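You operate a simulated robot arm through the tools that you are given. There is no shell and no other tool. Be economical: measure what you need, move in short steps, check, and stop when the job is done.

You run a simulated two-armed robot. Do the job below in one go: nothing can be reset, and whatever is moved stays where it is left.

## Task
Hold the grounds tub on the top of the cream bench steady with one hand and put the charge card in it with the other.

The check looks at the end state, three seconds after you hand in, the way a careful person would. Anything else that was tipped, shoved, dropped, spilled or broken makes it a failure.

## Robot
Two 7-joint arms with two-finger parallel grippers on one trunk, on a base that drives. Base frame: it is fixed to the floor where the robot stands at the start and does not move with it; the origin is under the middle of the robot, x ahead of it, y to its left, z up; the surface under the hand at the start is at about z = 0.875. Units: m, rad, N and s.
The left shoulder is at the start at [0.03, 0.119, 1.035], the right one opposite. With the tool pointing down near the work surface each hand reaches from about 0.28 to 0.68 m from the robot's upright axis, wherever it stands, measured 20 degrees to its own side. Places, roughly: grounds tub [-1, -3.75, 1]. Payload 3.43 kg a hand.
Tool frame (each hand has its own): the origin (TCP) lies between the finger pads and is the grasp point; the fingertips stand 0.03 m ahead of it; z points along the fingers, y is the line along which they close. Largest opening 0.094 m; finger width 0.028, thickness 0.01; the body of the gripper, 0.05 by 0.096 m, starts 0.055 m behind the TCP.
Orientation is that of the tool frame in the base frame, as a unit quaternion [x, y, z, w]. With the fingers straight down and closing along the base's y, the tool's x points along the base's -x, its y along +y and its z along -z.

## Interface
- The arms move only by the tool jog_arm. It takes "left_commands", "right_commands" or both (then of equal length, played together; a hand with none holds still); each is a list of rows, each a list of 3 entries, a list of its own where there are three numbers: the turn, a rotation vector about the tool's x, y, z in units of 60 degrees (1.0 is 60 degrees), then the shift along the tool's x, y, z in units of 100 mm (1.0 is 100 mm), then the closure, from 0 (fully open) to 1 (shut). In form: [[[rx, ry, rz], [tx, ty, tz], grip], ...]. A call has 1 to 8 rows; each row is the pose to reach, as a shift and turn from the pose commanded when the call began, along the tool's axes at that moment. A call with a number of a shift or a turn outside -1 to 1 is refused whole. A row lasts 0.2 s, in which the tool goes at most 0.05 m and 0.15 rad; a call with a longer step from one row to the next is refused whole, and so is a gripper value outside its range. A pose out of reach is approached as far as the arm can. The call stops where the force on the tool passes 40 N (or 10 N more than at its start, if that is more) or the arm is blocked; 0.2 s more then pass. The fingers move at their own pace (about 0.072 m/s each) and stop on an object; they squeeze with about 34 N. The grip force told is the motor's: it shows also when the fingers shut on nothing. Time passes only in rows, and 0.2 s behind the last, so rows that repeat a pose let the fingers close. The reply holds the time, the measured pose of the TCP, the force on the tool along the base axes, the opening and the grip force, in the units named above and with some noise, with the torque about the TCP (base axes, N m) and any sound that the robot's microphone picked up.
- Cameras (640 x 400 px; columns grow to the right, rows downward): "scene" is now at [0.0446, -0.0096, 1.7373]; the picture's right is [-0.12, -0.99, 0.00], its down [-0.78, 0.10, -0.61] and it looks along [0.61, -0.07, -0.79] (base axes); focal length 266 px, centre (320, 200). "left" rides on the left gripper at [0.076, -0.014, -0.102] in its tool frame; the picture's right is [0.18, 0.98, 0.00], its down [-0.75, 0.14, -0.64] and it looks along [-0.63, 0.12, 0.77] (tool axes); focal length 243 px, centre (320, 200). "right" rides on the right gripper at [0.076, 0.014, -0.102] in its tool frame; the picture's right is [-0.18, 0.98, 0.00], its down [-0.75, -0.14, -0.64] and it looks along [-0.63, -0.12, 0.77] (tool axes); focal length 243 px, centre (320, 200). There is no depth. A picture from a camera that has moved, and an enlarged one, comes with that camera's place and axes in the base frame and with its lens.
- camera(camera): a new picture of that camera. The clock stands still meanwhile.
- move_column(by): slides the trunk up (or, below 0, down) by that many m; the arms and the scene camera ride with it, the base frame stays. It gives what a move gives, with no picture.
- drive_base(legs): drives the robot by 1 to 6 legs, each [ahead, turn to the left] in m and rad, along the robot's own axes; the way and the turn of a leg run together, so that a leg with both is an arc; at most 1.5 m and 3.142 rad a leg. The arms and the cameras ride along, it lands a little off, and it stops where it bumps. It gives what a move gives.
- aim_head(pan, tilt): turns the head with the scene camera to pan (to the left, within 2.496 rad either way) and tilt (down, from -0.506 to 1.204), counted from straight ahead of the robot. It gives what a move gives.
- close_up(camera, box): a new picture of the part [left, top, right, bottom] of that camera's present view, enlarged. The clock stands still meanwhile.
- sign_off(): hands the job in; it is judged then, once.

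Go step by step. Nothing tells you exact positions but the pictures and the camera data: compare them with the known pose of the tool, close in by small moves and look again before you grip or let go. The budget is 120 turns and 108 pictures, counting those below and the enlarged ones. Unless the task says otherwise, let go and move clear before handing in, and close with one line.

The tools are called after "Call:" by a JSON object that holds its "op" and its "data". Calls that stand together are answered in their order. jog_arm: Moves the arms, as the interface text tells. Its arguments: {"type":"object","properties":{"left_commands":{"type":"array","items":{"type":"array"}},"right_commands":{"type":"array","items":{"type":"array"}}},"required":[]} The other tools are called the same way: move_column (by) slides the trunk up or down; drive_base (legs) drives the base; aim_head (pan, tilt) turns the head that bears the scene camera; camera (camera) takes a picture; close_up (camera, box) takes an enlarged picture of a part of a camera's view; sign_off () hands the job in.

At the start:

```text
t: 0.0
left_position: [0.361, 0.0422, 1.1417]
left_tool_rot: [0.0, 1.0, 0.0, 0.0]
left_ft_force: [-0.2, 0.1, -0.1]
left_ft_torque: [0.02, -0.01, 0.01]
left_grip_width: 0.0941
left_grip_force: 0.0
right_position: [0.4598, -0.2849, 1.1017]
right_tool_rot: [0.0, 1.0, 0.001, 0.0]
right_ft_force: [-0.2, -0.4, -1.1]
right_ft_torque: [0.02, 0.0, -0.01]
right_grip_width: 0.094
right_grip_force: 0.1
trunk travel left (down, up): [-0.3, 0.11]
robot x, y, heading: [-0.0016, 0.0011, -0.003]
head pan, tilt: [-0.122, 0.909]
```

scene: 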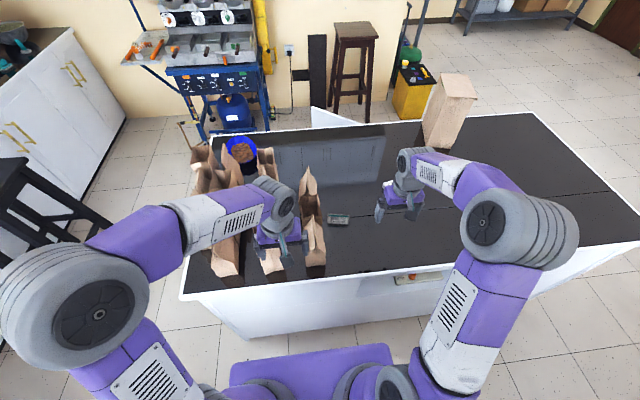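
right: 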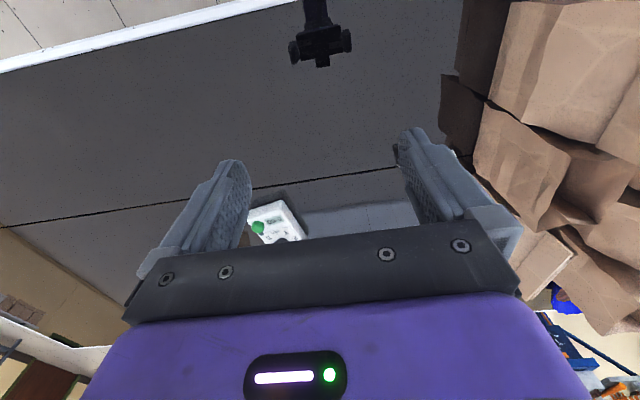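
left: 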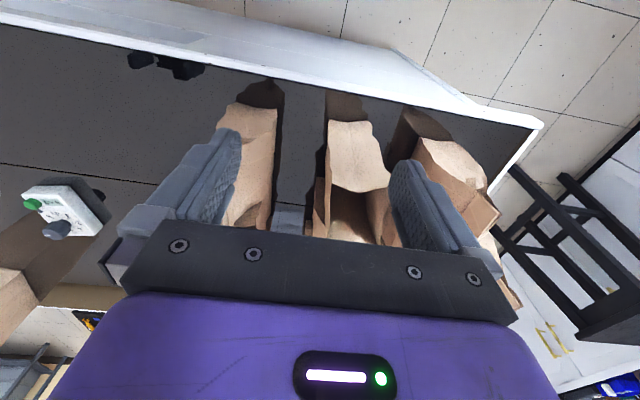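

I see a dark-topped table with paper bags, a small object near the middle and another by the bags; the charge card is probably one of these. I'll enlarge the view.

Call:
{"op": "close_up", "data": {"camera": "scene", "box": [180, 110, 420, 280]}}

Call:
{"op": "close_up", "data": {"camera": "left", "box": [0, 150, 160, 280]}}

```text
2.35 times, centred on (300, 195) of scene
camera zoom: at [0.0446, -0.0096, 1.7373], right [-0.12, -0.99, 0.0], down [-0.78, 0.1, -0.61], along [0.61, -0.07, -0.79], focal length 625 px, centre (367, 212)
```

zoom: 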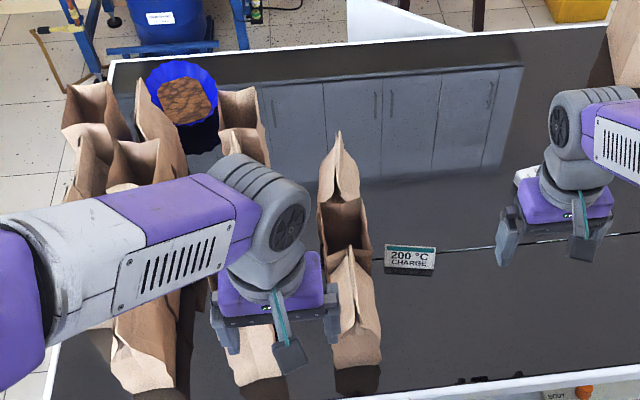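

```text
3.08 times, centred on (80, 215) of left
camera zoom: at [0.2846, 0.0278, 1.2454], right [-0.18, 0.98, 0.0], down [0.75, 0.14, 0.64], along [0.63, 0.12, -0.77], focal length 746 px, centre (1058, 154)
```

zoom: 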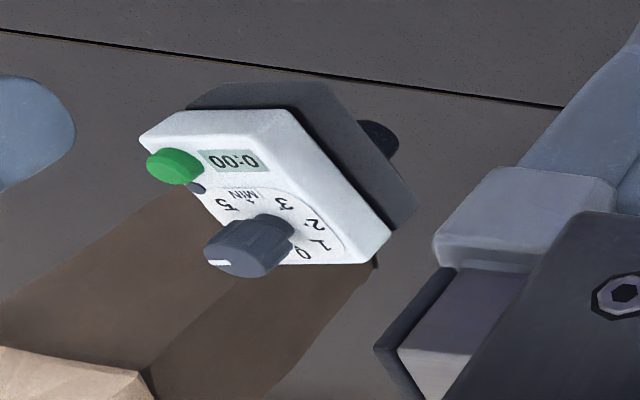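

The "200 °C CHARGE" card sits at about [0.60, -0.14], left of the timer. I'll look closer at its shape and surroundings.

Call:
{"op": "close_up", "data": {"camera": "scene", "box": [300, 190, 380, 240]}}

Call:
{"op": "aim_head", "data": {"pan": -2.0, "tilt": 0.3}}

Call:
{"op": "camera", "data": {"camera": "scene"}}

```text
8.00 times, centred on (340, 215) of scene
camera zoom: at [0.0446, -0.0096, 1.7373], right [-0.12, -0.99, 0.0], down [-0.78, 0.1, -0.61], along [0.61, -0.07, -0.79], focal length 2126 px, centre (160, 80)
```

zoom: 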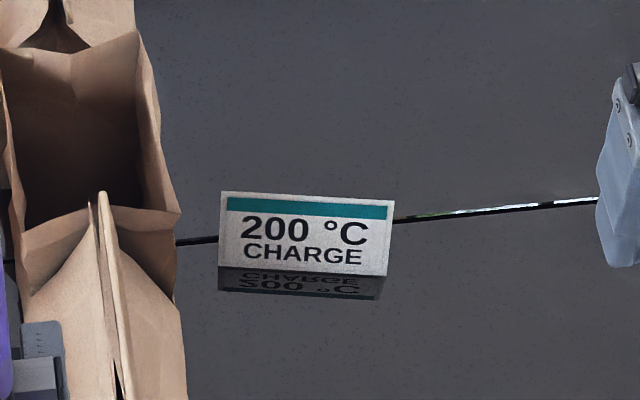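

```text
t: 1.9
left_position: [0.361, 0.0434, 1.1412]
left_tool_rot: [0.0, 1.0, 0.0, -0.001]
left_ft_force: [0.1, -0.5, 0.3]
left_ft_torque: [0.0, 0.03, -0.01]
left_grip_width: 0.0938
left_grip_force: 0.1
right_position: [0.4588, -0.2834, 1.1015]
right_tool_rot: [0.0, 1.0, 0.0, 0.0]
right_ft_force: [0.1, 0.4, 0.9]
right_ft_torque: [-0.04, -0.02, -0.02]
right_grip_width: 0.0941
right_grip_force: 0.0
trunk travel left (down, up): [-0.3, 0.11]
robot x, y, heading: [0.0021, -0.0004, -0.001]
head pan, tilt: [-2.0, 0.3]
```

```text
101 pictures are left
camera scene: at [-0.0686, -0.0854, 1.7903], right [-0.91, 0.42, 0.0], down [0.12, 0.27, -0.96], along [-0.4, -0.87, -0.3], focal length 266 px, centre (320, 200)
```

scene: 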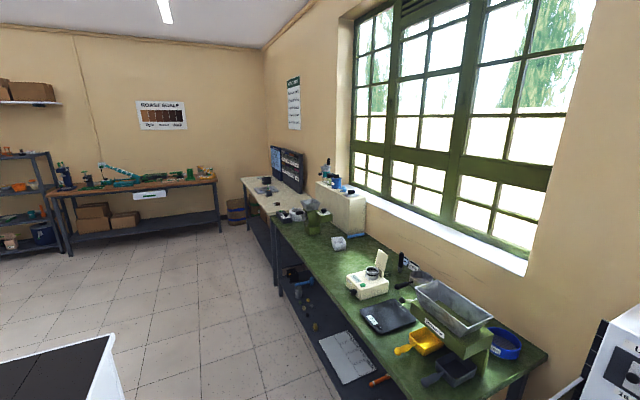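

The card looks like a small tent card leaning back, about 8 cm wide. Now I'll check the cream bench and the tub from here.

Call:
{"op": "close_up", "data": {"camera": "scene", "box": [230, 140, 390, 250]}}

Call:
{"op": "close_up", "data": {"camera": "right", "box": [220, 140, 440, 260]}}

```text
3.64 times, centred on (310, 195) of scene
camera zoom: at [-0.0686, -0.0854, 1.7903], right [-0.91, 0.42, 0.0], down [0.12, 0.27, -0.96], along [-0.4, -0.87, -0.3], focal length 966 px, centre (356, 218)
```

zoom: 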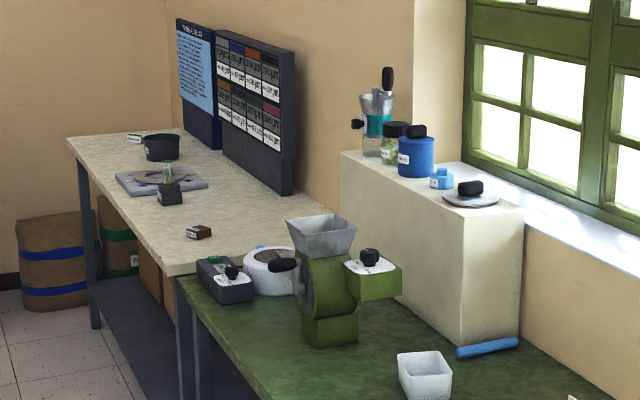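

```text
2.91 times, centred on (330, 200) of right
camera zoom: at [0.385, -0.2695, 1.2046], right [0.18, 0.98, 0.0], down [0.75, -0.14, 0.64], along [0.63, -0.12, -0.77], focal length 706 px, centre (291, 200)
```

zoom: 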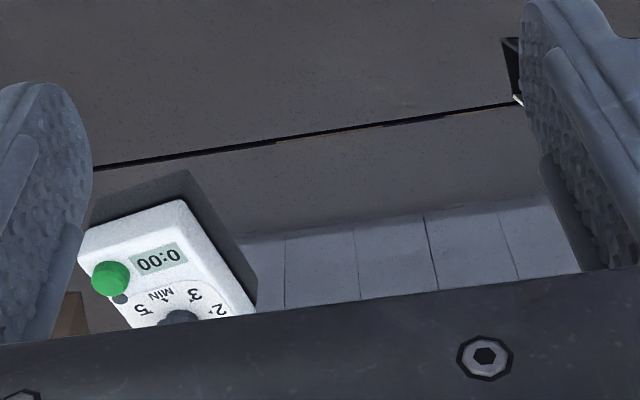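

The black tub with a label sits on the far cream bench. I'll deal with the card first: move the right hand left for a view of it.

Call:
{"op": "jog_arm", "data": {"right_commands": [[[0, 0, 0], [0, 0.4, 0], 0], [[0, 0, 0], [0, 0.8, 0], 0], [[0, 0, 0], [0, 1.0, 0], 0]]}}

Call:
{"op": "camera", "data": {"camera": "right"}}

Call:
{"op": "aim_head", "data": {"pan": -0.2, "tilt": 0.95}}

Call:
{"op": "camera", "data": {"camera": "scene"}}

```text
t: 2.6
left_position: [0.3607, 0.0437, 1.1423]
left_tool_rot: [0.0, 1.0, 0.0, -0.001]
left_ft_force: [-0.7, 0.4, 0.1]
left_ft_torque: [0.0, -0.01, 0.01]
left_grip_width: 0.0941
left_grip_force: 0.1
right_position: [0.4599, -0.184, 1.0996]
right_tool_rot: [0.0, 1.0, -0.001, -0.001]
right_ft_force: [1.0, 0.0, -0.6]
right_ft_torque: [0.0, 0.0, 0.02]
right_grip_width: 0.0942
right_grip_force: 0.1
trunk travel left (down, up): [-0.3, 0.11]
robot x, y, heading: [0.0002, 0.0002, -0.001]
head pan, tilt: [-2.0, 0.3]
```

```text
98 pictures are left
camera right: at [0.3854, -0.1693, 1.2022], right [0.18, 0.98, 0.0], down [0.75, -0.14, 0.64], along [0.63, -0.12, -0.77], focal length 243 px, centre (320, 200)
```

right: 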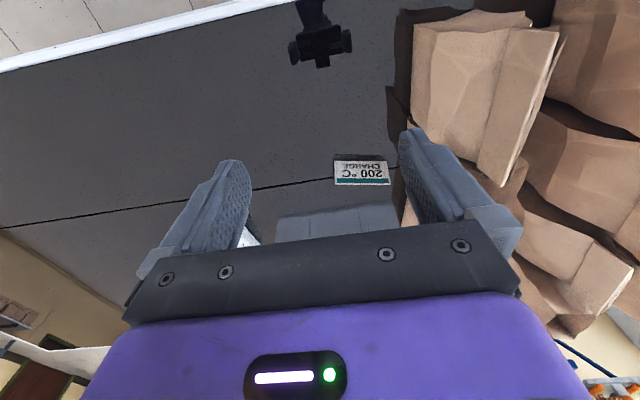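

```text
t: 4.5
left_position: [0.361, 0.0439, 1.1419]
left_tool_rot: [-0.001, 1.0, 0.0, 0.0]
left_ft_force: [0.6, 0.4, 0.3]
left_ft_torque: [0.02, -0.03, 0.0]
left_grip_width: 0.0938
left_grip_force: 0.0
right_position: [0.4609, -0.1848, 1.0997]
right_tool_rot: [0.0, 1.0, 0.0, -0.001]
right_ft_force: [-0.1, 0.4, 0.4]
right_ft_torque: [-0.04, 0.01, -0.04]
right_grip_width: 0.0939
right_grip_force: 0.1
trunk travel left (down, up): [-0.3, 0.11]
robot x, y, heading: [0.0008, 0.0016, 0.002]
head pan, tilt: [-0.201, 0.949]
```

```text
97 pictures are left
camera scene: at [0.0415, -0.0151, 1.7344], right [-0.2, -0.98, 0.0], down [-0.8, 0.16, -0.58], along [0.57, -0.12, -0.81], focal length 266 px, centre (320, 200)
```

scene: 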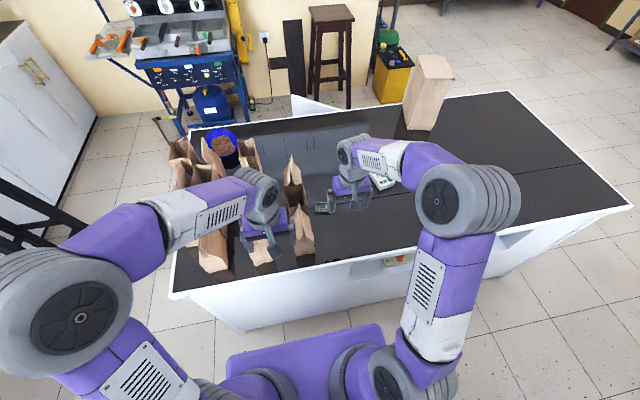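

Call:
{"op": "close_up", "data": {"camera": "right", "box": [310, 140, 410, 203]}}

```text
6.35 times, centred on (360, 172) of right
camera zoom: at [0.3855, -0.1701, 1.2023], right [0.18, 0.98, 0.0], down [0.75, -0.14, 0.64], along [0.63, -0.12, -0.77], focal length 1540 px, centre (66, 381)
```

zoom: 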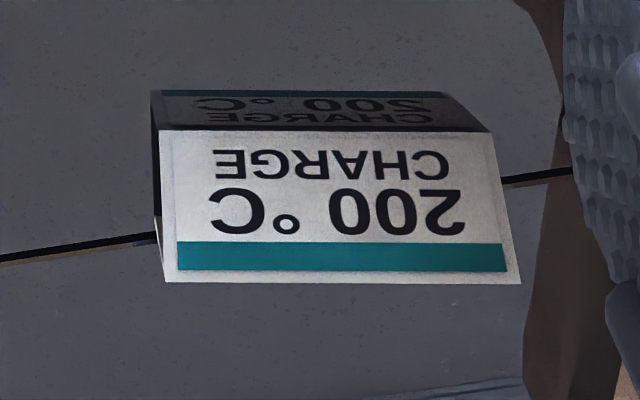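

The card is a tent card: ridge centre about [0.601, -0.147, 0.92], footprint about 27 mm deep, long axis 11° off base y. I'll turn the right hand 79° so it closes across the tent's depth, with the camera on the side away from the bags.

Call:
{"op": "jog_arm", "data": {"right_commands": [[[0, 0, -0.14], [0, 0, 0], 0], [[0, 0, -0.28], [0, 0, 0], 0], [[0, 0, -0.42], [0, 0, 0], 0], [[0, 0, -0.56], [0, 0, 0], 0], [[0, 0, -0.661], [0, 0, 0], 0]]}}

Call:
{"op": "jog_arm", "data": {"right_commands": [[[0, 0, -0.14], [0, 0, 0], 0], [[0, 0, -0.28], [0, 0, 0], 0], [[0, 0, -0.42], [0, 0, 0], 0], [[0, 0, -0.56], [0, 0, 0], 0], [[0, 0, -0.661], [0, 0, 0], 0]]}}

```text
t: 5.7
left_position: [0.3614, 0.0438, 1.1409]
left_tool_rot: [0.0, 1.0, 0.0, 0.0]
left_ft_force: [0.1, -0.1, -0.1]
left_ft_torque: [0.01, -0.03, 0.0]
left_grip_width: 0.0939
left_grip_force: 0.0
right_position: [0.4594, -0.1849, 1.1009]
right_tool_rot: [-0.34, 0.941, 0.001, 0.0]
right_ft_force: [-0.2, -0.5, -0.4]
right_ft_torque: [0.03, -0.04, 0.01]
right_grip_width: 0.094
right_grip_force: 0.0
trunk travel left (down, up): [-0.3, 0.11]
robot x, y, heading: [-0.001, -0.002, -0.003]
head pan, tilt: [-0.201, 0.949]
```

```text
t: 6.8
left_position: [0.3608, 0.0423, 1.1407]
left_tool_rot: [-0.001, 1.0, 0.0, 0.0]
left_ft_force: [0.8, -0.6, 0.1]
left_ft_torque: [-0.03, 0.02, -0.01]
left_grip_width: 0.094
left_grip_force: 0.1
right_position: [0.4589, -0.1847, 1.1004]
right_tool_rot: [-0.639, 0.769, 0.0, 0.0]
right_ft_force: [0.4, -0.4, 0.4]
right_ft_torque: [-0.02, 0.03, 0.01]
right_grip_width: 0.094
right_grip_force: 0.0
trunk travel left (down, up): [-0.3, 0.11]
robot x, y, heading: [0.0003, -0.0019, -0.0]
head pan, tilt: [-0.201, 0.949]
```

Call:
{"op": "jog_arm", "data": {"right_commands": [[[0, 0, 0], [-0.2, -0.35, 0], 0], [[0, 0, 0], [-0.4, -0.7, 0], 0], [[0, 0, 0], [-0.6, -1.0, 0], 0]]}}

Call:
{"op": "jog_arm", "data": {"right_commands": [[[0, 0, 0], [0, -0.32, 0], 0], [[0, 0, 0], [0, -0.32, 0.4], 0]]}}

Call:
{"op": "camera", "data": {"camera": "right"}}

Call:
{"op": "close_up", "data": {"camera": "scene", "box": [260, 130, 420, 230]}}

```text
t: 7.7
left_position: [0.3621, 0.044, 1.1417]
left_tool_rot: [0.001, 1.0, 0.0, -0.001]
left_ft_force: [0.4, 0.0, -0.1]
left_ft_torque: [-0.01, 0.01, 0.0]
left_grip_width: 0.0939
left_grip_force: 0.0
right_position: [0.568, -0.1425, 1.101]
right_tool_rot: [-0.638, 0.77, 0.001, 0.0]
right_ft_force: [0.8, -0.5, 0.0]
right_ft_torque: [0.02, 0.0, -0.03]
right_grip_width: 0.0939
right_grip_force: 0.1
trunk travel left (down, up): [-0.3, 0.11]
robot x, y, heading: [0.0013, 0.0017, -0.001]
head pan, tilt: [-0.201, 0.949]
```

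```text
t: 8.2
left_position: [0.3607, 0.0417, 1.1421]
left_tool_rot: [0.0, 1.0, 0.0, 0.0]
left_ft_force: [-0.8, -0.1, -0.6]
left_ft_torque: [-0.01, 0.01, -0.03]
left_grip_width: 0.094
left_grip_force: 0.0
right_position: [0.5999, -0.1499, 1.0621]
right_tool_rot: [-0.638, 0.77, 0.0, -0.001]
right_ft_force: [-0.4, -0.1, -0.6]
right_ft_torque: [0.01, -0.01, -0.01]
right_grip_width: 0.0938
right_grip_force: 0.0
trunk travel left (down, up): [-0.3, 0.11]
robot x, y, heading: [-0.002, -0.0034, 0.002]
head pan, tilt: [-0.201, 0.949]
```

```text
95 pictures are left
camera right: at [0.5729, -0.2217, 1.165], right [-0.93, 0.36, 0.0], down [0.28, 0.71, 0.64], along [0.23, 0.6, -0.77], focal length 243 px, centre (320, 200)
```

right: 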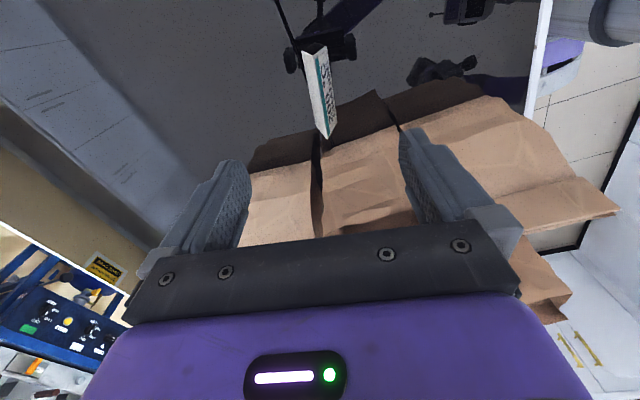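

```text
4.00 times, centred on (340, 180) of scene
camera zoom: at [0.0408, -0.0155, 1.7344], right [-0.2, -0.98, 0.0], down [-0.8, 0.16, -0.58], along [0.57, -0.12, -0.81], focal length 1063 px, centre (240, 280)
```

zoom: 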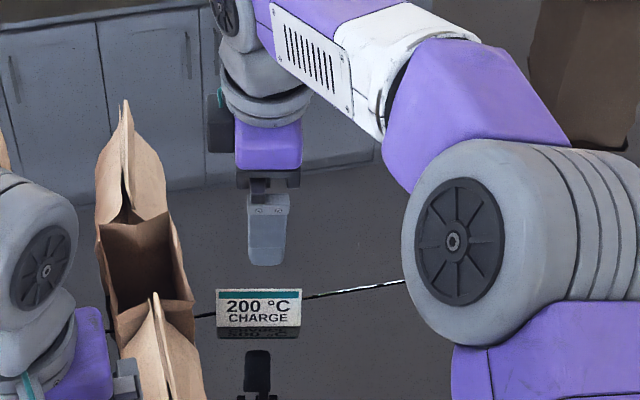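

Call:
{"op": "close_up", "data": {"camera": "right", "box": [270, 30, 370, 150]}}

```text
3.33 times, centred on (320, 90) of right
camera zoom: at [0.5729, -0.2217, 1.165], right [-0.93, 0.36, 0.0], down [0.28, 0.71, 0.64], along [0.23, 0.6, -0.77], focal length 809 px, centre (320, 567)
```

zoom: 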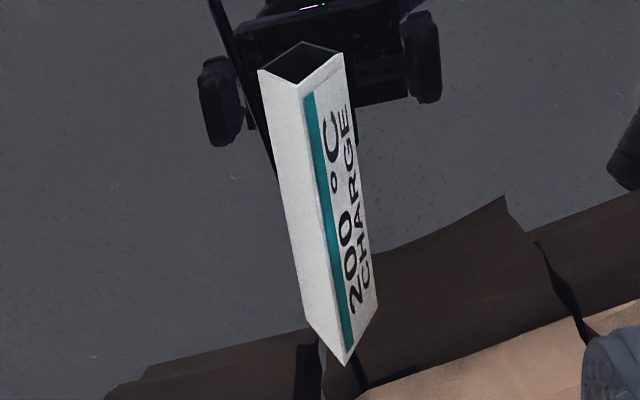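

The hand is centred over the card (ridge centre about [0.599, -0.147]). I'll lower the first part and check.

Call:
{"op": "jog_arm", "data": {"right_commands": [[[0, 0, 0], [0, 0, 0.4], 0], [[0, 0, 0], [0, 0, 0.8], 0], [[0, 0, 0], [0, 0, 1.0], 0]]}}

Call:
{"op": "close_up", "data": {"camera": "right", "box": [200, 0, 460, 260]}}

Call:
{"op": "close_up", "data": {"camera": "scene", "box": [280, 150, 400, 230]}}

```text
t: 9.1
left_position: [0.3618, 0.0441, 1.1413]
left_tool_rot: [0.0, 1.0, 0.0, -0.001]
left_ft_force: [0.0, -0.1, -0.8]
left_ft_torque: [0.0, 0.02, -0.04]
left_grip_width: 0.0939
left_grip_force: 0.0
right_position: [0.5994, -0.1506, 0.9619]
right_tool_rot: [-0.638, 0.77, 0.0, 0.0]
right_ft_force: [0.4, -0.1, -0.2]
right_ft_torque: [0.04, 0.02, -0.01]
right_grip_width: 0.0939
right_grip_force: 0.1
trunk travel left (down, up): [-0.3, 0.11]
robot x, y, heading: [0.0004, 0.0005, -0.001]
head pan, tilt: [-0.201, 0.949]
```

```text
1.54 times, centred on (330, 130) of right
camera zoom: at [0.5725, -0.2219, 1.0655], right [-0.93, 0.36, 0.0], down [0.28, 0.71, 0.64], along [0.23, 0.6, -0.77], focal length 373 px, centre (305, 308)
```

zoom: 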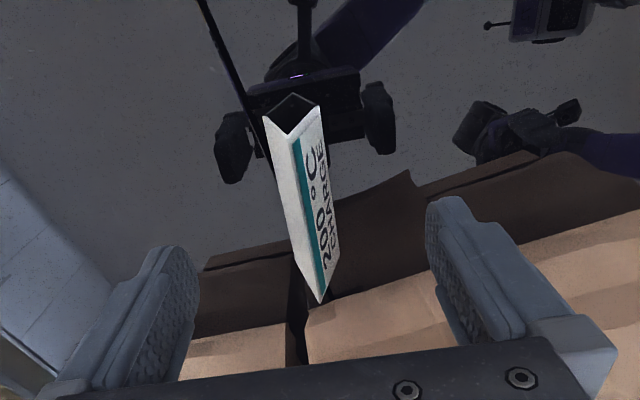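

```text
5.00 times, centred on (340, 190) of scene
camera zoom: at [0.042, -0.015, 1.7344], right [-0.2, -0.98, 0.0], down [-0.8, 0.16, -0.58], along [0.57, -0.12, -0.81], focal length 1329 px, centre (220, 250)
```

zoom: 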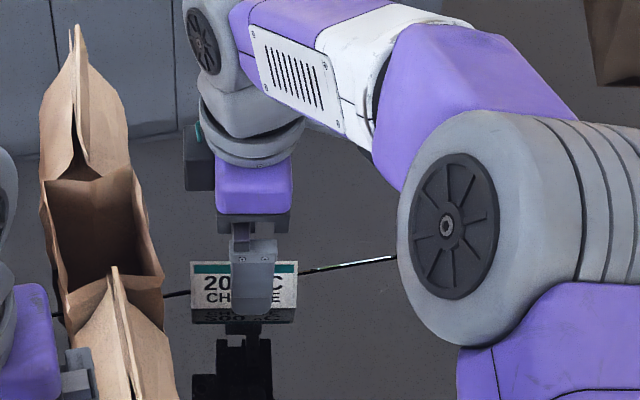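

Aligned. I'll lower until the fingertips are just above the table and then close.

Call:
{"op": "jog_arm", "data": {"right_commands": [[[0, 0, 0], [-0.02, 0, 0.3], 0], [[0, 0, 0], [-0.02, 0, 0.51], 0], [[0, 0, 0], [-0.02, 0, 0.51], 0], [[0, 0, 0], [-0.02, 0, 0.51], 1], [[0, 0, 0], [-0.02, 0, 0.51], 1], [[0, 0, 0], [-0.02, 0, 0.51], 1], [[0, 0, 0], [-0.02, 0, 0.51], 1], [[0, 0, 0], [-0.02, 0, 0.51], 1]]}}

Call:
{"op": "close_up", "data": {"camera": "right", "box": [200, 0, 460, 260]}}

```text
t: 10.8
left_position: [0.3605, 0.043, 1.1422]
left_tool_rot: [0.001, 1.0, 0.001, 0.0]
left_ft_force: [-0.3, -0.1, 0.5]
left_ft_torque: [0.0, -0.01, 0.0]
left_grip_width: 0.094
left_grip_force: 0.0
right_position: [0.5997, -0.1471, 0.9115]
right_tool_rot: [-0.638, 0.77, 0.0, 0.0]
right_ft_force: [-0.2, 1.0, -0.1]
right_ft_torque: [-0.01, -0.02, 0.01]
right_grip_width: 0.0194
right_grip_force: 33.9
trunk travel left (down, up): [-0.3, 0.11]
robot x, y, heading: [-0.0017, -0.0045, 0.002]
head pan, tilt: [-0.201, 0.949]
```

```text
1.54 times, centred on (330, 130) of right
camera zoom: at [0.5729, -0.2195, 1.0149], right [-0.93, 0.36, 0.0], down [0.28, 0.71, 0.64], along [0.23, 0.6, -0.77], focal length 373 px, centre (305, 308)
```

zoom: 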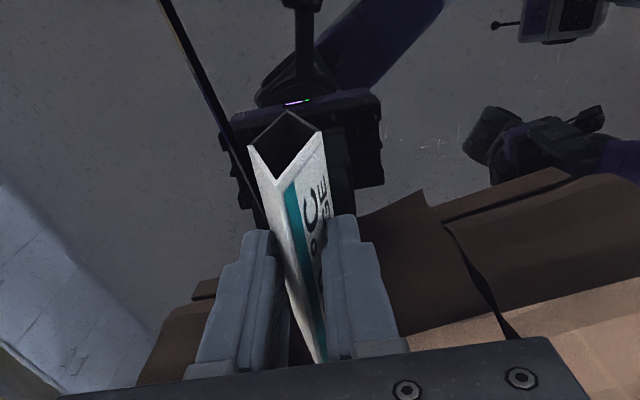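

Held at 19 mm width. I'll lift gently and check for slip.

Call:
{"op": "jog_arm", "data": {"right_commands": [[[0, 0, 0], [0, 0, -0.1], 1], [[0, 0, 0], [0, 0, -0.3], 1], [[0, 0, 0], [0, 0, -0.6], 1], [[0, 0, 0], [0, 0, -0.9], 1]]}}

Call:
{"op": "close_up", "data": {"camera": "right", "box": [200, 0, 460, 260]}}

Call:
{"op": "close_up", "data": {"camera": "scene", "box": [280, 130, 400, 230]}}

```text
t: 11.8
left_position: [0.3603, 0.0442, 1.1425]
left_tool_rot: [0.0, 1.0, 0.0, 0.0]
left_ft_force: [0.1, -0.5, 0.1]
left_ft_torque: [-0.02, -0.03, 0.0]
left_grip_width: 0.0942
left_grip_force: 0.1
right_position: [0.5988, -0.1473, 1.0006]
right_tool_rot: [-0.638, 0.77, 0.0, 0.0]
right_ft_force: [0.2, 0.0, 1.4]
right_ft_torque: [-0.01, 0.01, 0.01]
right_grip_width: 0.0192
right_grip_force: 34.5
trunk travel left (down, up): [-0.3, 0.11]
robot x, y, heading: [0.0, -0.0044, 0.0]
head pan, tilt: [-0.201, 0.949]
```

```text
1.54 times, centred on (330, 130) of right
camera zoom: at [0.5738, -0.2187, 1.1032], right [-0.93, 0.36, 0.0], down [0.28, 0.71, 0.64], along [0.23, 0.6, -0.77], focal length 373 px, centre (305, 308)
```

zoom: 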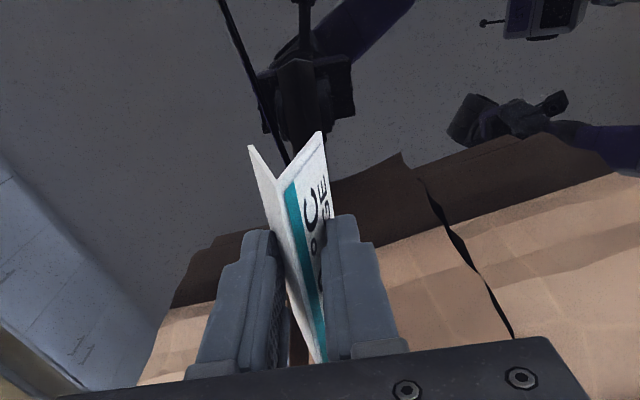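

```text
4.00 times, centred on (340, 180) of scene
camera zoom: at [0.041, -0.0148, 1.7344], right [-0.2, -0.98, 0.0], down [-0.8, 0.16, -0.58], along [0.57, -0.12, -0.81], focal length 1063 px, centre (240, 280)
```

zoom: 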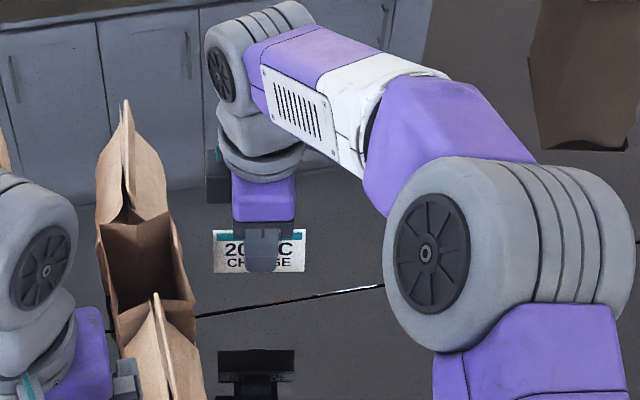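

The card is held firmly. I'll raise it and draw it back toward the body for the drive.

Call:
{"op": "jog_arm", "data": {"right_commands": [[[0, 0, 0], [0, 0, -0.4], 1], [[0, 0, 0], [0, 0, -0.8], 1], [[0, 0, 0], [0, 0, -1.0], 1], [[0, 0, 0], [0.2, 0.3, -1.0], 1], [[0, 0, 0], [0.4, 0.65, -1.0], 1], [[0, 0, 0], [0.6, 1.0, -1.0], 1]]}}

Call:
{"op": "jog_arm", "data": {"right_commands": [[[0, 0, 0], [0.1, 0.35, -0.2], 1], [[0, 0, 0], [0.3, 0.66, -0.5], 1]]}}

Call:
{"op": "aim_head", "data": {"pan": -1.57, "tilt": 0.6}}

Call:
{"op": "camera", "data": {"camera": "scene"}}

```text
t: 13.2
left_position: [0.3591, 0.0418, 1.1417]
left_tool_rot: [0.0, 1.0, 0.0, 0.001]
left_ft_force: [-0.4, -0.4, -0.5]
left_ft_torque: [-0.02, -0.01, 0.04]
left_grip_width: 0.0938
left_grip_force: 0.1
right_position: [0.4895, -0.1894, 1.0999]
right_tool_rot: [-0.638, 0.77, 0.0, 0.002]
right_ft_force: [-0.4, 0.1, -1.3]
right_ft_torque: [0.02, -0.04, 0.0]
right_grip_width: 0.0191
right_grip_force: 34.6
trunk travel left (down, up): [-0.3, 0.11]
robot x, y, heading: [0.0033, -0.0014, -0.003]
head pan, tilt: [-0.201, 0.949]
```

```text
t: 13.8
left_position: [0.3593, 0.0427, 1.1428]
left_tool_rot: [0.0, 1.0, 0.001, 0.001]
left_ft_force: [0.3, -1.3, 0.4]
left_ft_torque: [-0.02, 0.04, -0.04]
left_grip_width: 0.0939
left_grip_force: 0.1
right_position: [0.4185, -0.2075, 1.1503]
right_tool_rot: [-0.638, 0.77, 0.0, 0.0]
right_ft_force: [0.4, 0.3, -0.2]
right_ft_torque: [-0.03, 0.01, 0.01]
right_grip_width: 0.0188
right_grip_force: 33.9
trunk travel left (down, up): [-0.3, 0.11]
robot x, y, heading: [0.0016, -0.0021, -0.001]
head pan, tilt: [-0.201, 0.949]
```

```text
t: 15.4
left_position: [0.3602, 0.0441, 1.1423]
left_tool_rot: [0.0, 1.0, -0.001, 0.001]
left_ft_force: [0.5, -0.5, 0.3]
left_ft_torque: [0.03, -0.02, 0.0]
left_grip_width: 0.0941
left_grip_force: 0.1
right_position: [0.4201, -0.207, 1.1502]
right_tool_rot: [-0.637, 0.771, 0.0, 0.0]
right_ft_force: [0.4, 0.0, -0.3]
right_ft_torque: [-0.04, 0.03, 0.0]
right_grip_width: 0.0188
right_grip_force: 34.4
trunk travel left (down, up): [-0.3, 0.11]
robot x, y, heading: [0.0027, 0.0023, 0.002]
head pan, tilt: [-1.571, 0.6]
```

```text
87 pictures are left
camera scene: at [-0.0297, -0.0889, 1.7628], right [-1.0, 0.0, 0.0], down [0.0, 0.57, -0.82], along [0.0, -0.82, -0.57], focal length 266 px, centre (320, 200)
```

scene: 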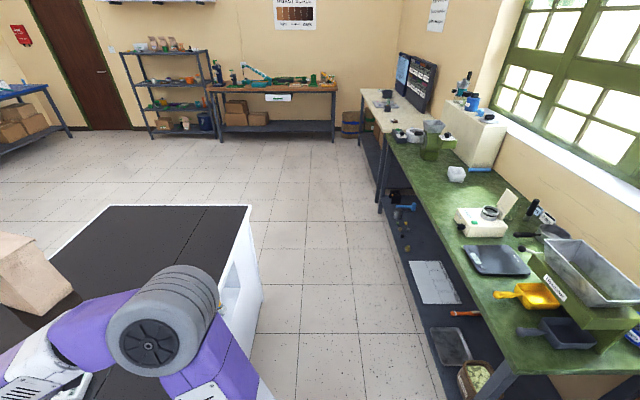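

The corridor between the table and the green bench is about 0.9 m wide. I'll turn right in place and drive down it.

Call:
{"op": "drive_base", "data": {"legs": [[0, -1.57]]}}

Call:
{"op": "aim_head", "data": {"pan": -0.3, "tilt": 0.6}}

Call:
{"op": "camera", "data": {"camera": "scene"}}

```text
t: 19.5
left_position: [0.0583, -0.3593, 1.1424]
left_tool_rot: [0.692, 0.722, 0.0, 0.0]
left_ft_force: [-0.3, 0.9, 1.1]
left_ft_torque: [-0.02, 0.03, 0.01]
left_grip_width: 0.0943
left_grip_force: 0.0
right_position: [-0.1903, -0.4283, 1.1498]
right_tool_rot: [0.073, 0.997, -0.001, 0.0]
right_ft_force: [0.7, 0.5, 1.0]
right_ft_torque: [0.04, 0.05, 0.01]
right_grip_width: 0.0181
right_grip_force: 33.8
trunk travel left (down, up): [-0.3, 0.11]
robot x, y, heading: [-0.0011, -0.0031, -1.533]
head pan, tilt: [-1.571, 0.6]
```

```text
t: 20.9
left_position: [0.0587, -0.3594, 1.1417]
left_tool_rot: [0.691, 0.723, -0.001, 0.0]
left_ft_force: [0.0, -0.3, 0.4]
left_ft_torque: [0.02, 0.02, -0.02]
left_grip_width: 0.0942
left_grip_force: 0.0
right_position: [-0.1895, -0.4291, 1.1491]
right_tool_rot: [0.073, 0.997, 0.0, 0.0]
right_ft_force: [-0.2, -0.4, 0.0]
right_ft_torque: [0.0, -0.02, -0.02]
right_grip_width: 0.0176
right_grip_force: 34.0
trunk travel left (down, up): [-0.3, 0.11]
robot x, y, heading: [-0.0015, -0.0007, -1.528]
head pan, tilt: [-0.3, 0.6]
```

```text
86 pictures are left
camera scene: at [-0.0237, -0.056, 1.7628], right [-0.97, 0.26, 0.0], down [0.14, 0.55, -0.83], along [-0.21, -0.8, -0.56], focal length 266 px, centre (320, 200)
```

scene: 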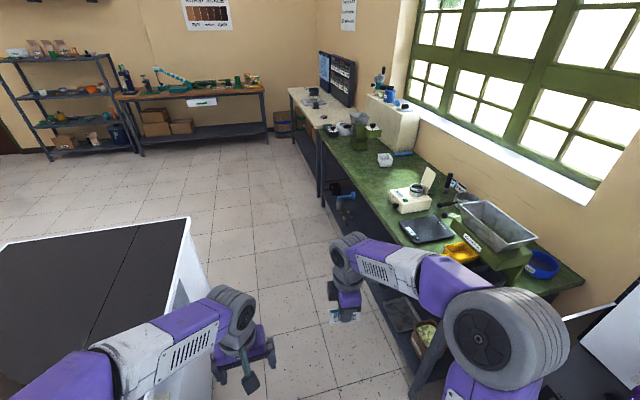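

Call:
{"op": "close_up", "data": {"camera": "right", "box": [200, 0, 460, 260]}}

Call:
{"op": "drive_base", "data": {"legs": [[1.3, -0.02]]}}

Call:
{"op": "camera", "data": {"camera": "scene"}}

Call:
{"op": "close_up", "data": {"camera": "right", "box": [200, 0, 460, 260]}}

```text
1.54 times, centred on (330, 130) of right
camera zoom: at [-0.2606, -0.4032, 1.2532], right [0.32, 0.95, 0.0], down [0.73, -0.25, 0.64], along [0.61, -0.21, -0.77], focal length 373 px, centre (305, 308)
```

zoom: 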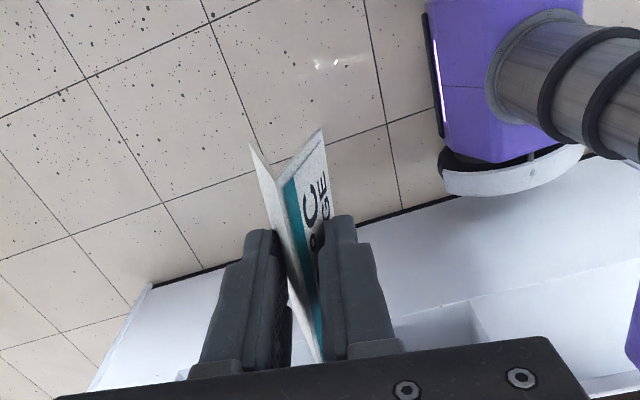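

```text
t: 27.5
left_position: [0.1017, -1.6577, 1.1419]
left_tool_rot: [0.696, 0.718, 0.0, 0.0]
left_ft_force: [-0.1, -0.2, 0.0]
left_ft_torque: [-0.01, -0.01, -0.01]
left_grip_width: 0.0943
left_grip_force: 0.0
right_position: [-0.146, -1.7235, 1.1494]
right_tool_rot: [0.079, 0.997, 0.0, 0.0]
right_ft_force: [1.0, 0.1, 0.1]
right_ft_torque: [-0.02, -0.02, 0.0]
right_grip_width: 0.0163
right_grip_force: 34.0
trunk travel left (down, up): [-0.3, 0.11]
robot x, y, heading: [0.0456, -1.2983, -1.54]
head pan, tilt: [-0.3, 0.6]
```

```text
84 pictures are left
camera scene: at [0.0235, -1.3544, 1.7628], right [-0.96, 0.27, 0.0], down [0.15, 0.54, -0.83], along [-0.22, -0.8, -0.56], focal length 266 px, centre (320, 200)
```

scene: 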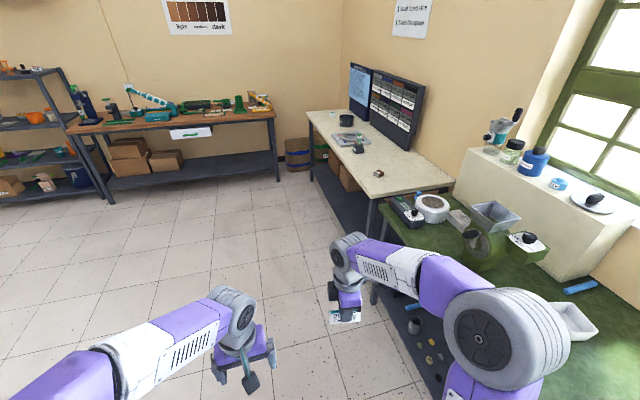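

```text
1.54 times, centred on (330, 130) of right
camera zoom: at [-0.2179, -1.6985, 1.2532], right [0.34, 0.94, 0.0], down [0.72, -0.26, 0.64], along [0.61, -0.22, -0.77], focal length 373 px, centre (305, 308)
```

zoom: 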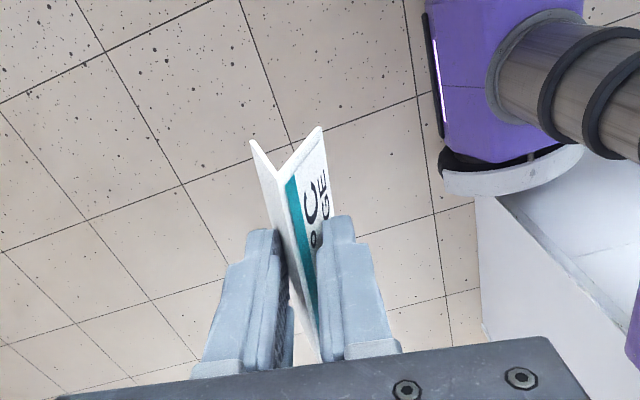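

The card is creeping down slowly in the grip (width 19.4 to 16.3 mm). I'll command a closure just under the present width, to ease the wedge squeeze.

Call:
{"op": "jog_arm", "data": {"right_commands": [[[0, 0, 0], [0, 0, 0], 0.84]]}}

```text
t: 27.9
left_position: [0.1017, -1.6581, 1.1415]
left_tool_rot: [0.695, 0.719, 0.001, 0.0]
left_ft_force: [-0.2, 0.0, 0.2]
left_ft_torque: [0.0, 0.01, 0.02]
left_grip_width: 0.094
left_grip_force: 0.1
right_position: [-0.1466, -1.7252, 1.1498]
right_tool_rot: [0.078, 0.997, 0.0, 0.0]
right_ft_force: [0.8, 0.3, -0.9]
right_ft_torque: [0.05, -0.04, 0.03]
right_grip_width: 0.0163
right_grip_force: 33.7
trunk travel left (down, up): [-0.3, 0.11]
robot x, y, heading: [0.0485, -1.2996, -1.536]
head pan, tilt: [-0.3, 0.6]
```

The command will limit the creep at 15 mm. I'll drive on to be level with the tub and then turn to face the cream bench.

Call:
{"op": "drive_base", "data": {"legs": [[1.45, 0], [1.0, -0.03], [0, -1.57]]}}

Call:
{"op": "aim_head", "data": {"pan": 0, "tilt": 0.65}}

Call:
{"op": "camera", "data": {"camera": "scene"}}

Call:
{"op": "close_up", "data": {"camera": "right", "box": [200, 0, 460, 260]}}

```text
t: 43.8
left_position: [-0.2571, -3.8476, 1.1413]
left_tool_rot: [1.0, 0.022, 0.0, 0.0]
left_ft_force: [-0.3, -0.1, -0.2]
left_ft_torque: [0.0, -0.03, -0.02]
left_grip_width: 0.0939
left_grip_force: 0.0
right_position: [-0.3286, -3.5988, 1.1498]
right_tool_rot: [0.756, 0.655, 0.0, 0.0]
right_ft_force: [-0.2, -0.7, -0.6]
right_ft_torque: [0.01, 0.01, -0.03]
right_grip_width: 0.0162
right_grip_force: 6.3
trunk travel left (down, up): [-0.3, 0.11]
robot x, y, heading: [0.1008, -3.7894, -3.094]
head pan, tilt: [-0.3, 0.6]
```

```text
t: 44.6
left_position: [-0.2584, -3.8468, 1.1419]
left_tool_rot: [1.0, 0.023, 0.0, -0.001]
left_ft_force: [-0.3, -0.1, -0.1]
left_ft_torque: [-0.01, -0.02, 0.01]
left_grip_width: 0.094
left_grip_force: 0.1
right_position: [-0.3277, -3.5995, 1.1498]
right_tool_rot: [0.755, 0.655, 0.0, 0.0]
right_ft_force: [-0.1, 0.0, 0.1]
right_ft_torque: [-0.01, -0.01, -0.01]
right_grip_width: 0.0142
right_grip_force: 33.6
trunk travel left (down, up): [-0.3, 0.11]
robot x, y, heading: [0.1041, -3.7888, -3.098]
head pan, tilt: [0.0, 0.649]
```

```text
82 pictures are left
camera scene: at [0.0441, -3.7903, 1.7585], right [-0.05, 1.0, 0.0], down [0.6, 0.03, -0.8], along [-0.8, -0.04, -0.6], focal length 266 px, centre (320, 200)
```

scene: 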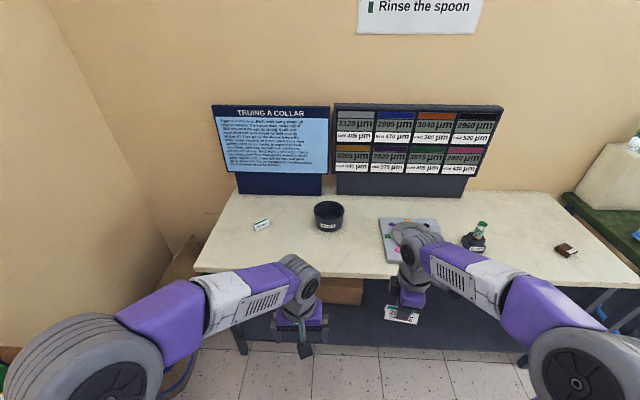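

```text
1.54 times, centred on (330, 130) of right
camera zoom: at [-0.3018, -3.5262, 1.2532], right [0.95, -0.32, 0.0], down [-0.25, -0.73, 0.64], along [-0.21, -0.61, -0.77], focal length 373 px, centre (305, 308)
```

zoom: 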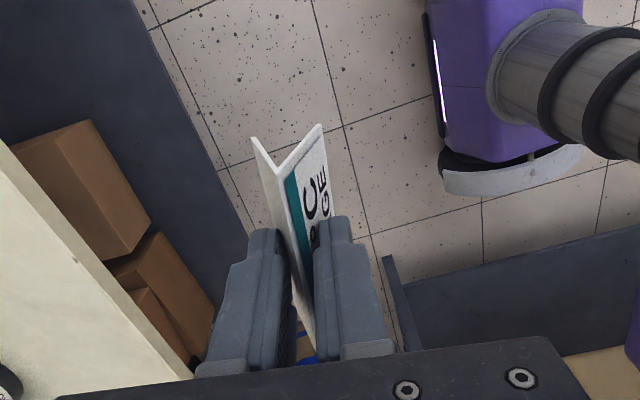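

The tub is directly ahead at about [-0.925, -3.80], among a white card on the left and a pad on the right. I'll trim the grip again and look close.

Call:
{"op": "jog_arm", "data": {"right_commands": [[[0, 0, 0], [0, 0, 0], 0.862]]}}

Call:
{"op": "close_up", "data": {"camera": "scene", "box": [230, 170, 450, 300]}}

Call:
{"op": "close_up", "data": {"camera": "scene", "box": [300, 190, 360, 240]}}

```text
t: 45.0
left_position: [-0.2584, -3.8478, 1.142]
left_tool_rot: [1.0, 0.023, -0.001, -0.001]
left_ft_force: [0.0, -0.3, 0.2]
left_ft_torque: [0.02, 0.02, 0.0]
left_grip_width: 0.0939
left_grip_force: 0.0
right_position: [-0.3284, -3.5999, 1.1493]
right_tool_rot: [0.755, 0.655, 0.0, 0.0]
right_ft_force: [0.6, -0.8, -0.2]
right_ft_torque: [0.0, 0.02, 0.0]
right_grip_width: 0.014
right_grip_force: 34.1
trunk travel left (down, up): [-0.3, 0.11]
robot x, y, heading: [0.0972, -3.7853, -3.098]
head pan, tilt: [0.0, 0.649]
```

```text
2.91 times, centred on (340, 235) of scene
camera zoom: at [0.0441, -3.7904, 1.7585], right [-0.05, 1.0, 0.0], down [0.6, 0.03, -0.8], along [-0.8, -0.04, -0.6], focal length 773 px, centre (262, 98)
```

zoom: 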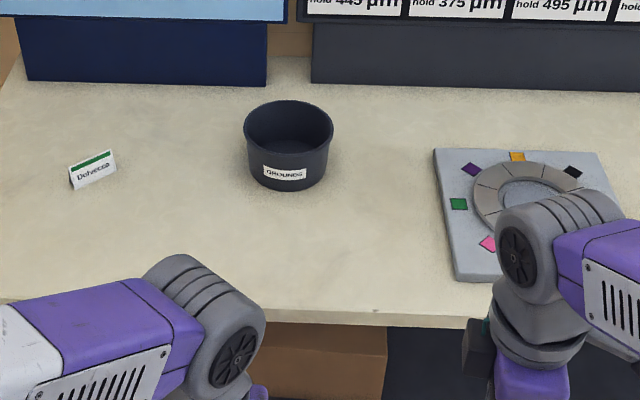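

```text
8.00 times, centred on (330, 215) of scene
camera zoom: at [0.0441, -3.7904, 1.7585], right [-0.05, 1.0, 0.0], down [0.6, 0.03, -0.8], along [-0.8, -0.04, -0.6], focal length 2126 px, centre (240, 80)
```

zoom: 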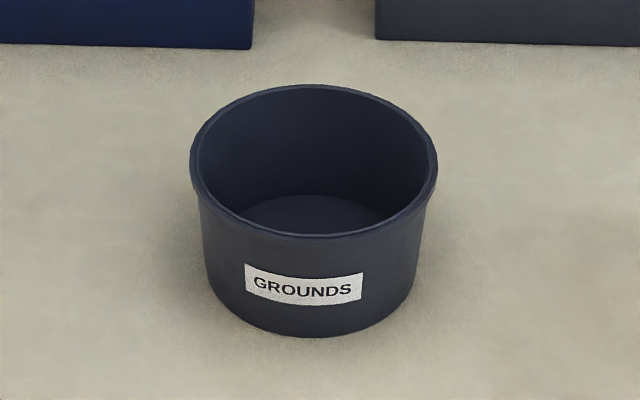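

The tub's rim is about [-0.925, -3.795, 0.975], diameter about 0.14 m, and the bench edge is at x ≈ -0.62. I'll drive in carefully.

Call:
{"op": "drive_base", "data": {"legs": [[0.3, 0]]}}

Call:
{"op": "aim_head", "data": {"pan": 0, "tilt": 1.2}}

Call:
{"op": "jog_arm", "data": {"right_commands": [[[0, 0, 0], [0, 0, 0], 0.875]]}}

Call:
{"op": "camera", "data": {"camera": "scene"}}

Call:
{"op": "camera", "data": {"camera": "right"}}

```text
t: 47.0
left_position: [-0.5633, -3.8628, 1.1422]
left_tool_rot: [1.0, 0.026, 0.0, -0.001]
left_ft_force: [0.6, -0.7, -0.6]
left_ft_torque: [0.03, -0.02, -0.01]
left_grip_width: 0.094
left_grip_force: 0.1
right_position: [-0.6351, -3.6159, 1.1504]
right_tool_rot: [0.754, 0.656, -0.001, -0.001]
right_ft_force: [0.4, 0.5, 0.1]
right_ft_torque: [0.02, -0.01, 0.02]
right_grip_width: 0.0141
right_grip_force: 33.7
trunk travel left (down, up): [-0.3, 0.11]
robot x, y, heading: [-0.2035, -3.8009, -3.097]
head pan, tilt: [0.0, 0.649]
```

```text
t: 48.0
left_position: [-0.5634, -3.8632, 1.1414]
left_tool_rot: [1.0, 0.025, 0.001, 0.0]
left_ft_force: [0.7, -1.4, -0.3]
left_ft_torque: [0.02, -0.03, -0.01]
left_grip_width: 0.094
left_grip_force: 0.2
right_position: [-0.6344, -3.6167, 1.1495]
right_tool_rot: [0.755, 0.656, 0.0, 0.0]
right_ft_force: [-0.2, 0.2, 0.0]
right_ft_torque: [0.0, 0.01, 0.01]
right_grip_width: 0.0136
right_grip_force: 33.7
trunk travel left (down, up): [-0.3, 0.11]
robot x, y, heading: [-0.207, -3.8034, -3.09]
head pan, tilt: [0.0, 1.201]
```

```text
t: 48.4
left_position: [-0.5628, -3.8638, 1.141]
left_tool_rot: [1.0, 0.025, 0.0, 0.001]
left_ft_force: [-0.2, -0.2, 0.4]
left_ft_torque: [0.03, -0.03, 0.03]
left_grip_width: 0.0939
left_grip_force: 0.0
right_position: [-0.6347, -3.6174, 1.1516]
right_tool_rot: [0.754, 0.657, -0.001, 0.0]
right_ft_force: [0.5, -0.2, -0.3]
right_ft_torque: [-0.04, -0.03, -0.01]
right_grip_width: 0.0135
right_grip_force: 34.0
trunk travel left (down, up): [-0.3, 0.11]
robot x, y, heading: [-0.2041, -3.8048, -3.087]
head pan, tilt: [0.0, 1.201]
```

```text
78 pictures are left
camera scene: at [-0.2311, -3.8039, 1.7182], right [-0.05, 1.0, 0.0], down [0.93, 0.05, -0.36], along [-0.36, -0.02, -0.93], focal length 266 px, centre (320, 200)
```

scene: 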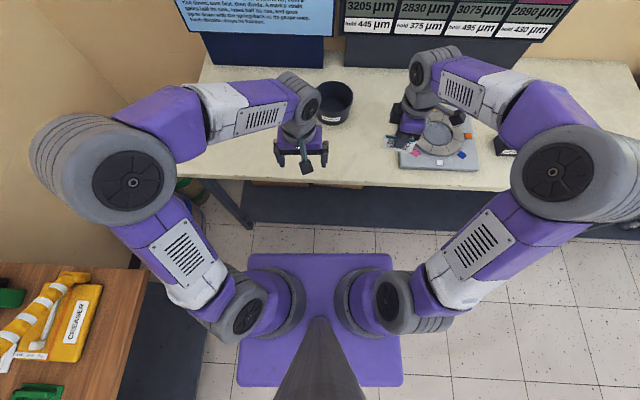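

```text
77 pictures are left
camera right: at [-0.6089, -3.5427, 1.2533], right [0.95, -0.32, 0.0], down [-0.24, -0.73, 0.64], along [-0.2, -0.61, -0.77], focal length 243 px, centre (320, 200)
```

right: 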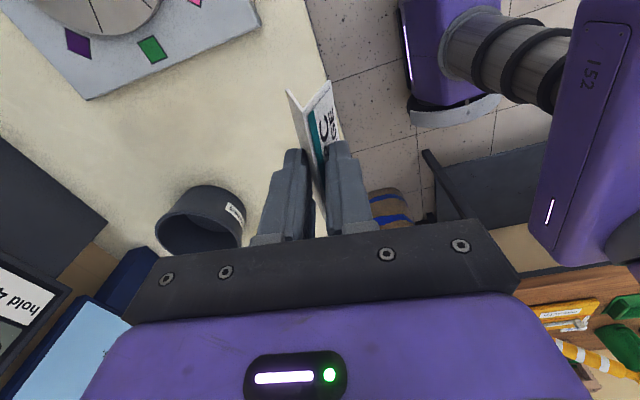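

Base front has about 0.16 m to the shelf. I'll drive 0.09 m more, then look through the left hand for an accurate tub position.

Call:
{"op": "drive_base", "data": {"legs": [[0.09, 0]]}}

Call:
{"op": "camera", "data": {"camera": "scene"}}

Call:
{"op": "camera", "data": {"camera": "left"}}

Call:
{"op": "close_up", "data": {"camera": "right", "box": [120, 60, 400, 260]}}

```text
t: 49.5
left_position: [-0.6525, -3.868, 1.1424]
left_tool_rot: [1.0, 0.025, 0.0, 0.001]
left_ft_force: [0.1, 0.2, -0.2]
left_ft_torque: [0.0, -0.01, 0.0]
left_grip_width: 0.0938
left_grip_force: 0.1
right_position: [-0.7231, -3.6209, 1.1506]
right_tool_rot: [0.754, 0.657, 0.001, 0.0]
right_ft_force: [0.6, -0.4, -0.1]
right_ft_torque: [0.02, -0.05, 0.05]
right_grip_width: 0.0135
right_grip_force: 34.3
trunk travel left (down, up): [-0.3, 0.11]
robot x, y, heading: [-0.2948, -3.8109, -3.091]
head pan, tilt: [0.0, 1.201]
```

```text
76 pictures are left
camera scene: at [-0.3211, -3.8084, 1.7182], right [-0.05, 1.0, 0.0], down [0.93, 0.05, -0.36], along [-0.36, -0.02, -0.93], focal length 266 px, centre (320, 200)
```

scene: 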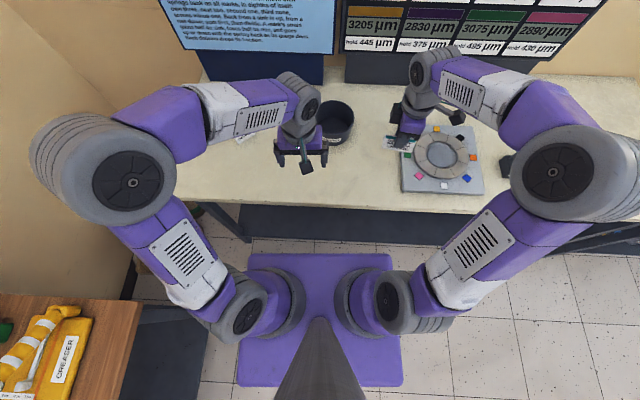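

```text
75 pictures are left
camera left: at [-0.5781, -3.8509, 1.2455], right [0.23, -0.97, 0.0], down [-0.75, -0.18, 0.64], along [-0.62, -0.15, -0.77], focal length 243 px, centre (320, 200)
```

left: 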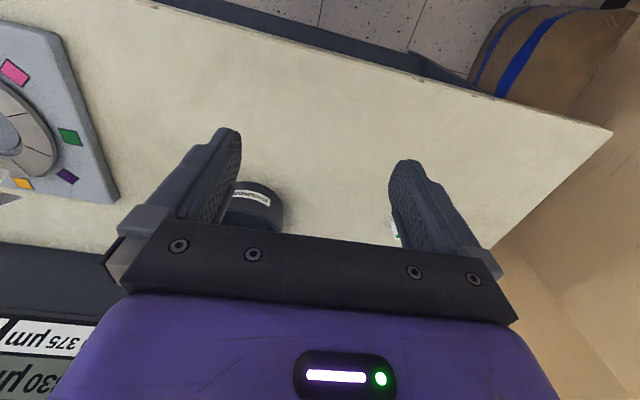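

```text
2.00 times, centred on (260, 160) of right
camera zoom: at [-0.6985, -3.5468, 1.2532], right [0.95, -0.32, 0.0], down [-0.24, -0.73, 0.64], along [-0.2, -0.61, -0.77], focal length 485 px, centre (440, 280)
```

zoom: 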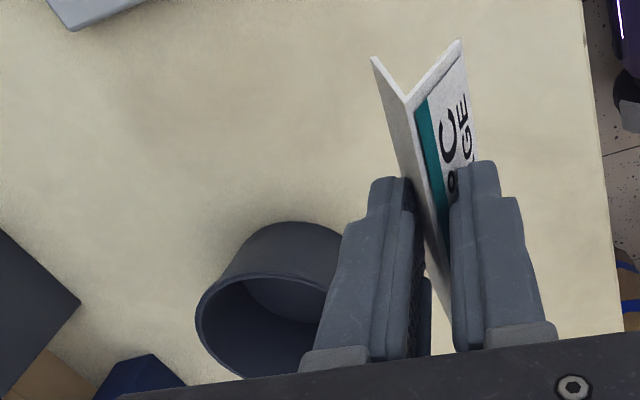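

Call:
{"op": "close_up", "data": {"camera": "scene", "box": [280, 85, 380, 165]}}

Call:
{"op": "close_up", "data": {"camera": "left", "box": [200, 150, 320, 240]}}

```text
5.00 times, centred on (330, 125) of scene
camera zoom: at [-0.3211, -3.8084, 1.7182], right [-0.05, 1.0, 0.0], down [0.93, 0.05, -0.36], along [-0.36, -0.02, -0.93], focal length 1329 px, centre (270, 575)
```

zoom: 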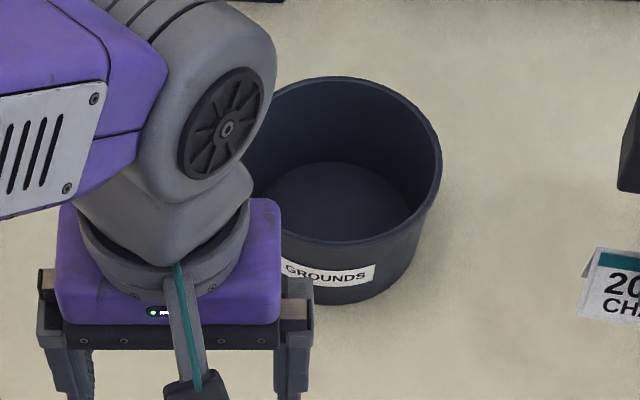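

```text
4.44 times, centred on (260, 195) of left
camera zoom: at [-0.5781, -3.8509, 1.2455], right [0.23, -0.97, 0.0], down [-0.75, -0.18, 0.64], along [-0.62, -0.15, -0.77], focal length 1078 px, centre (587, 222)
```

zoom: 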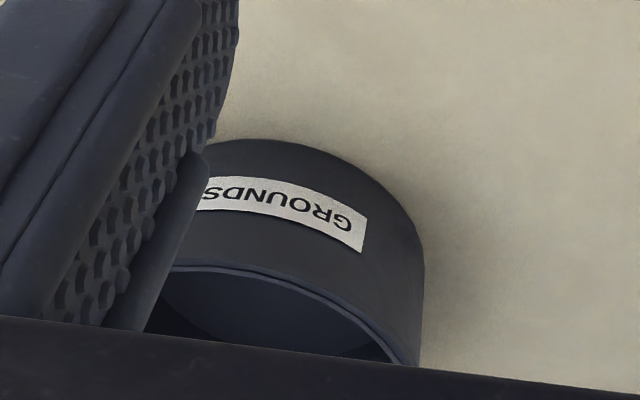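

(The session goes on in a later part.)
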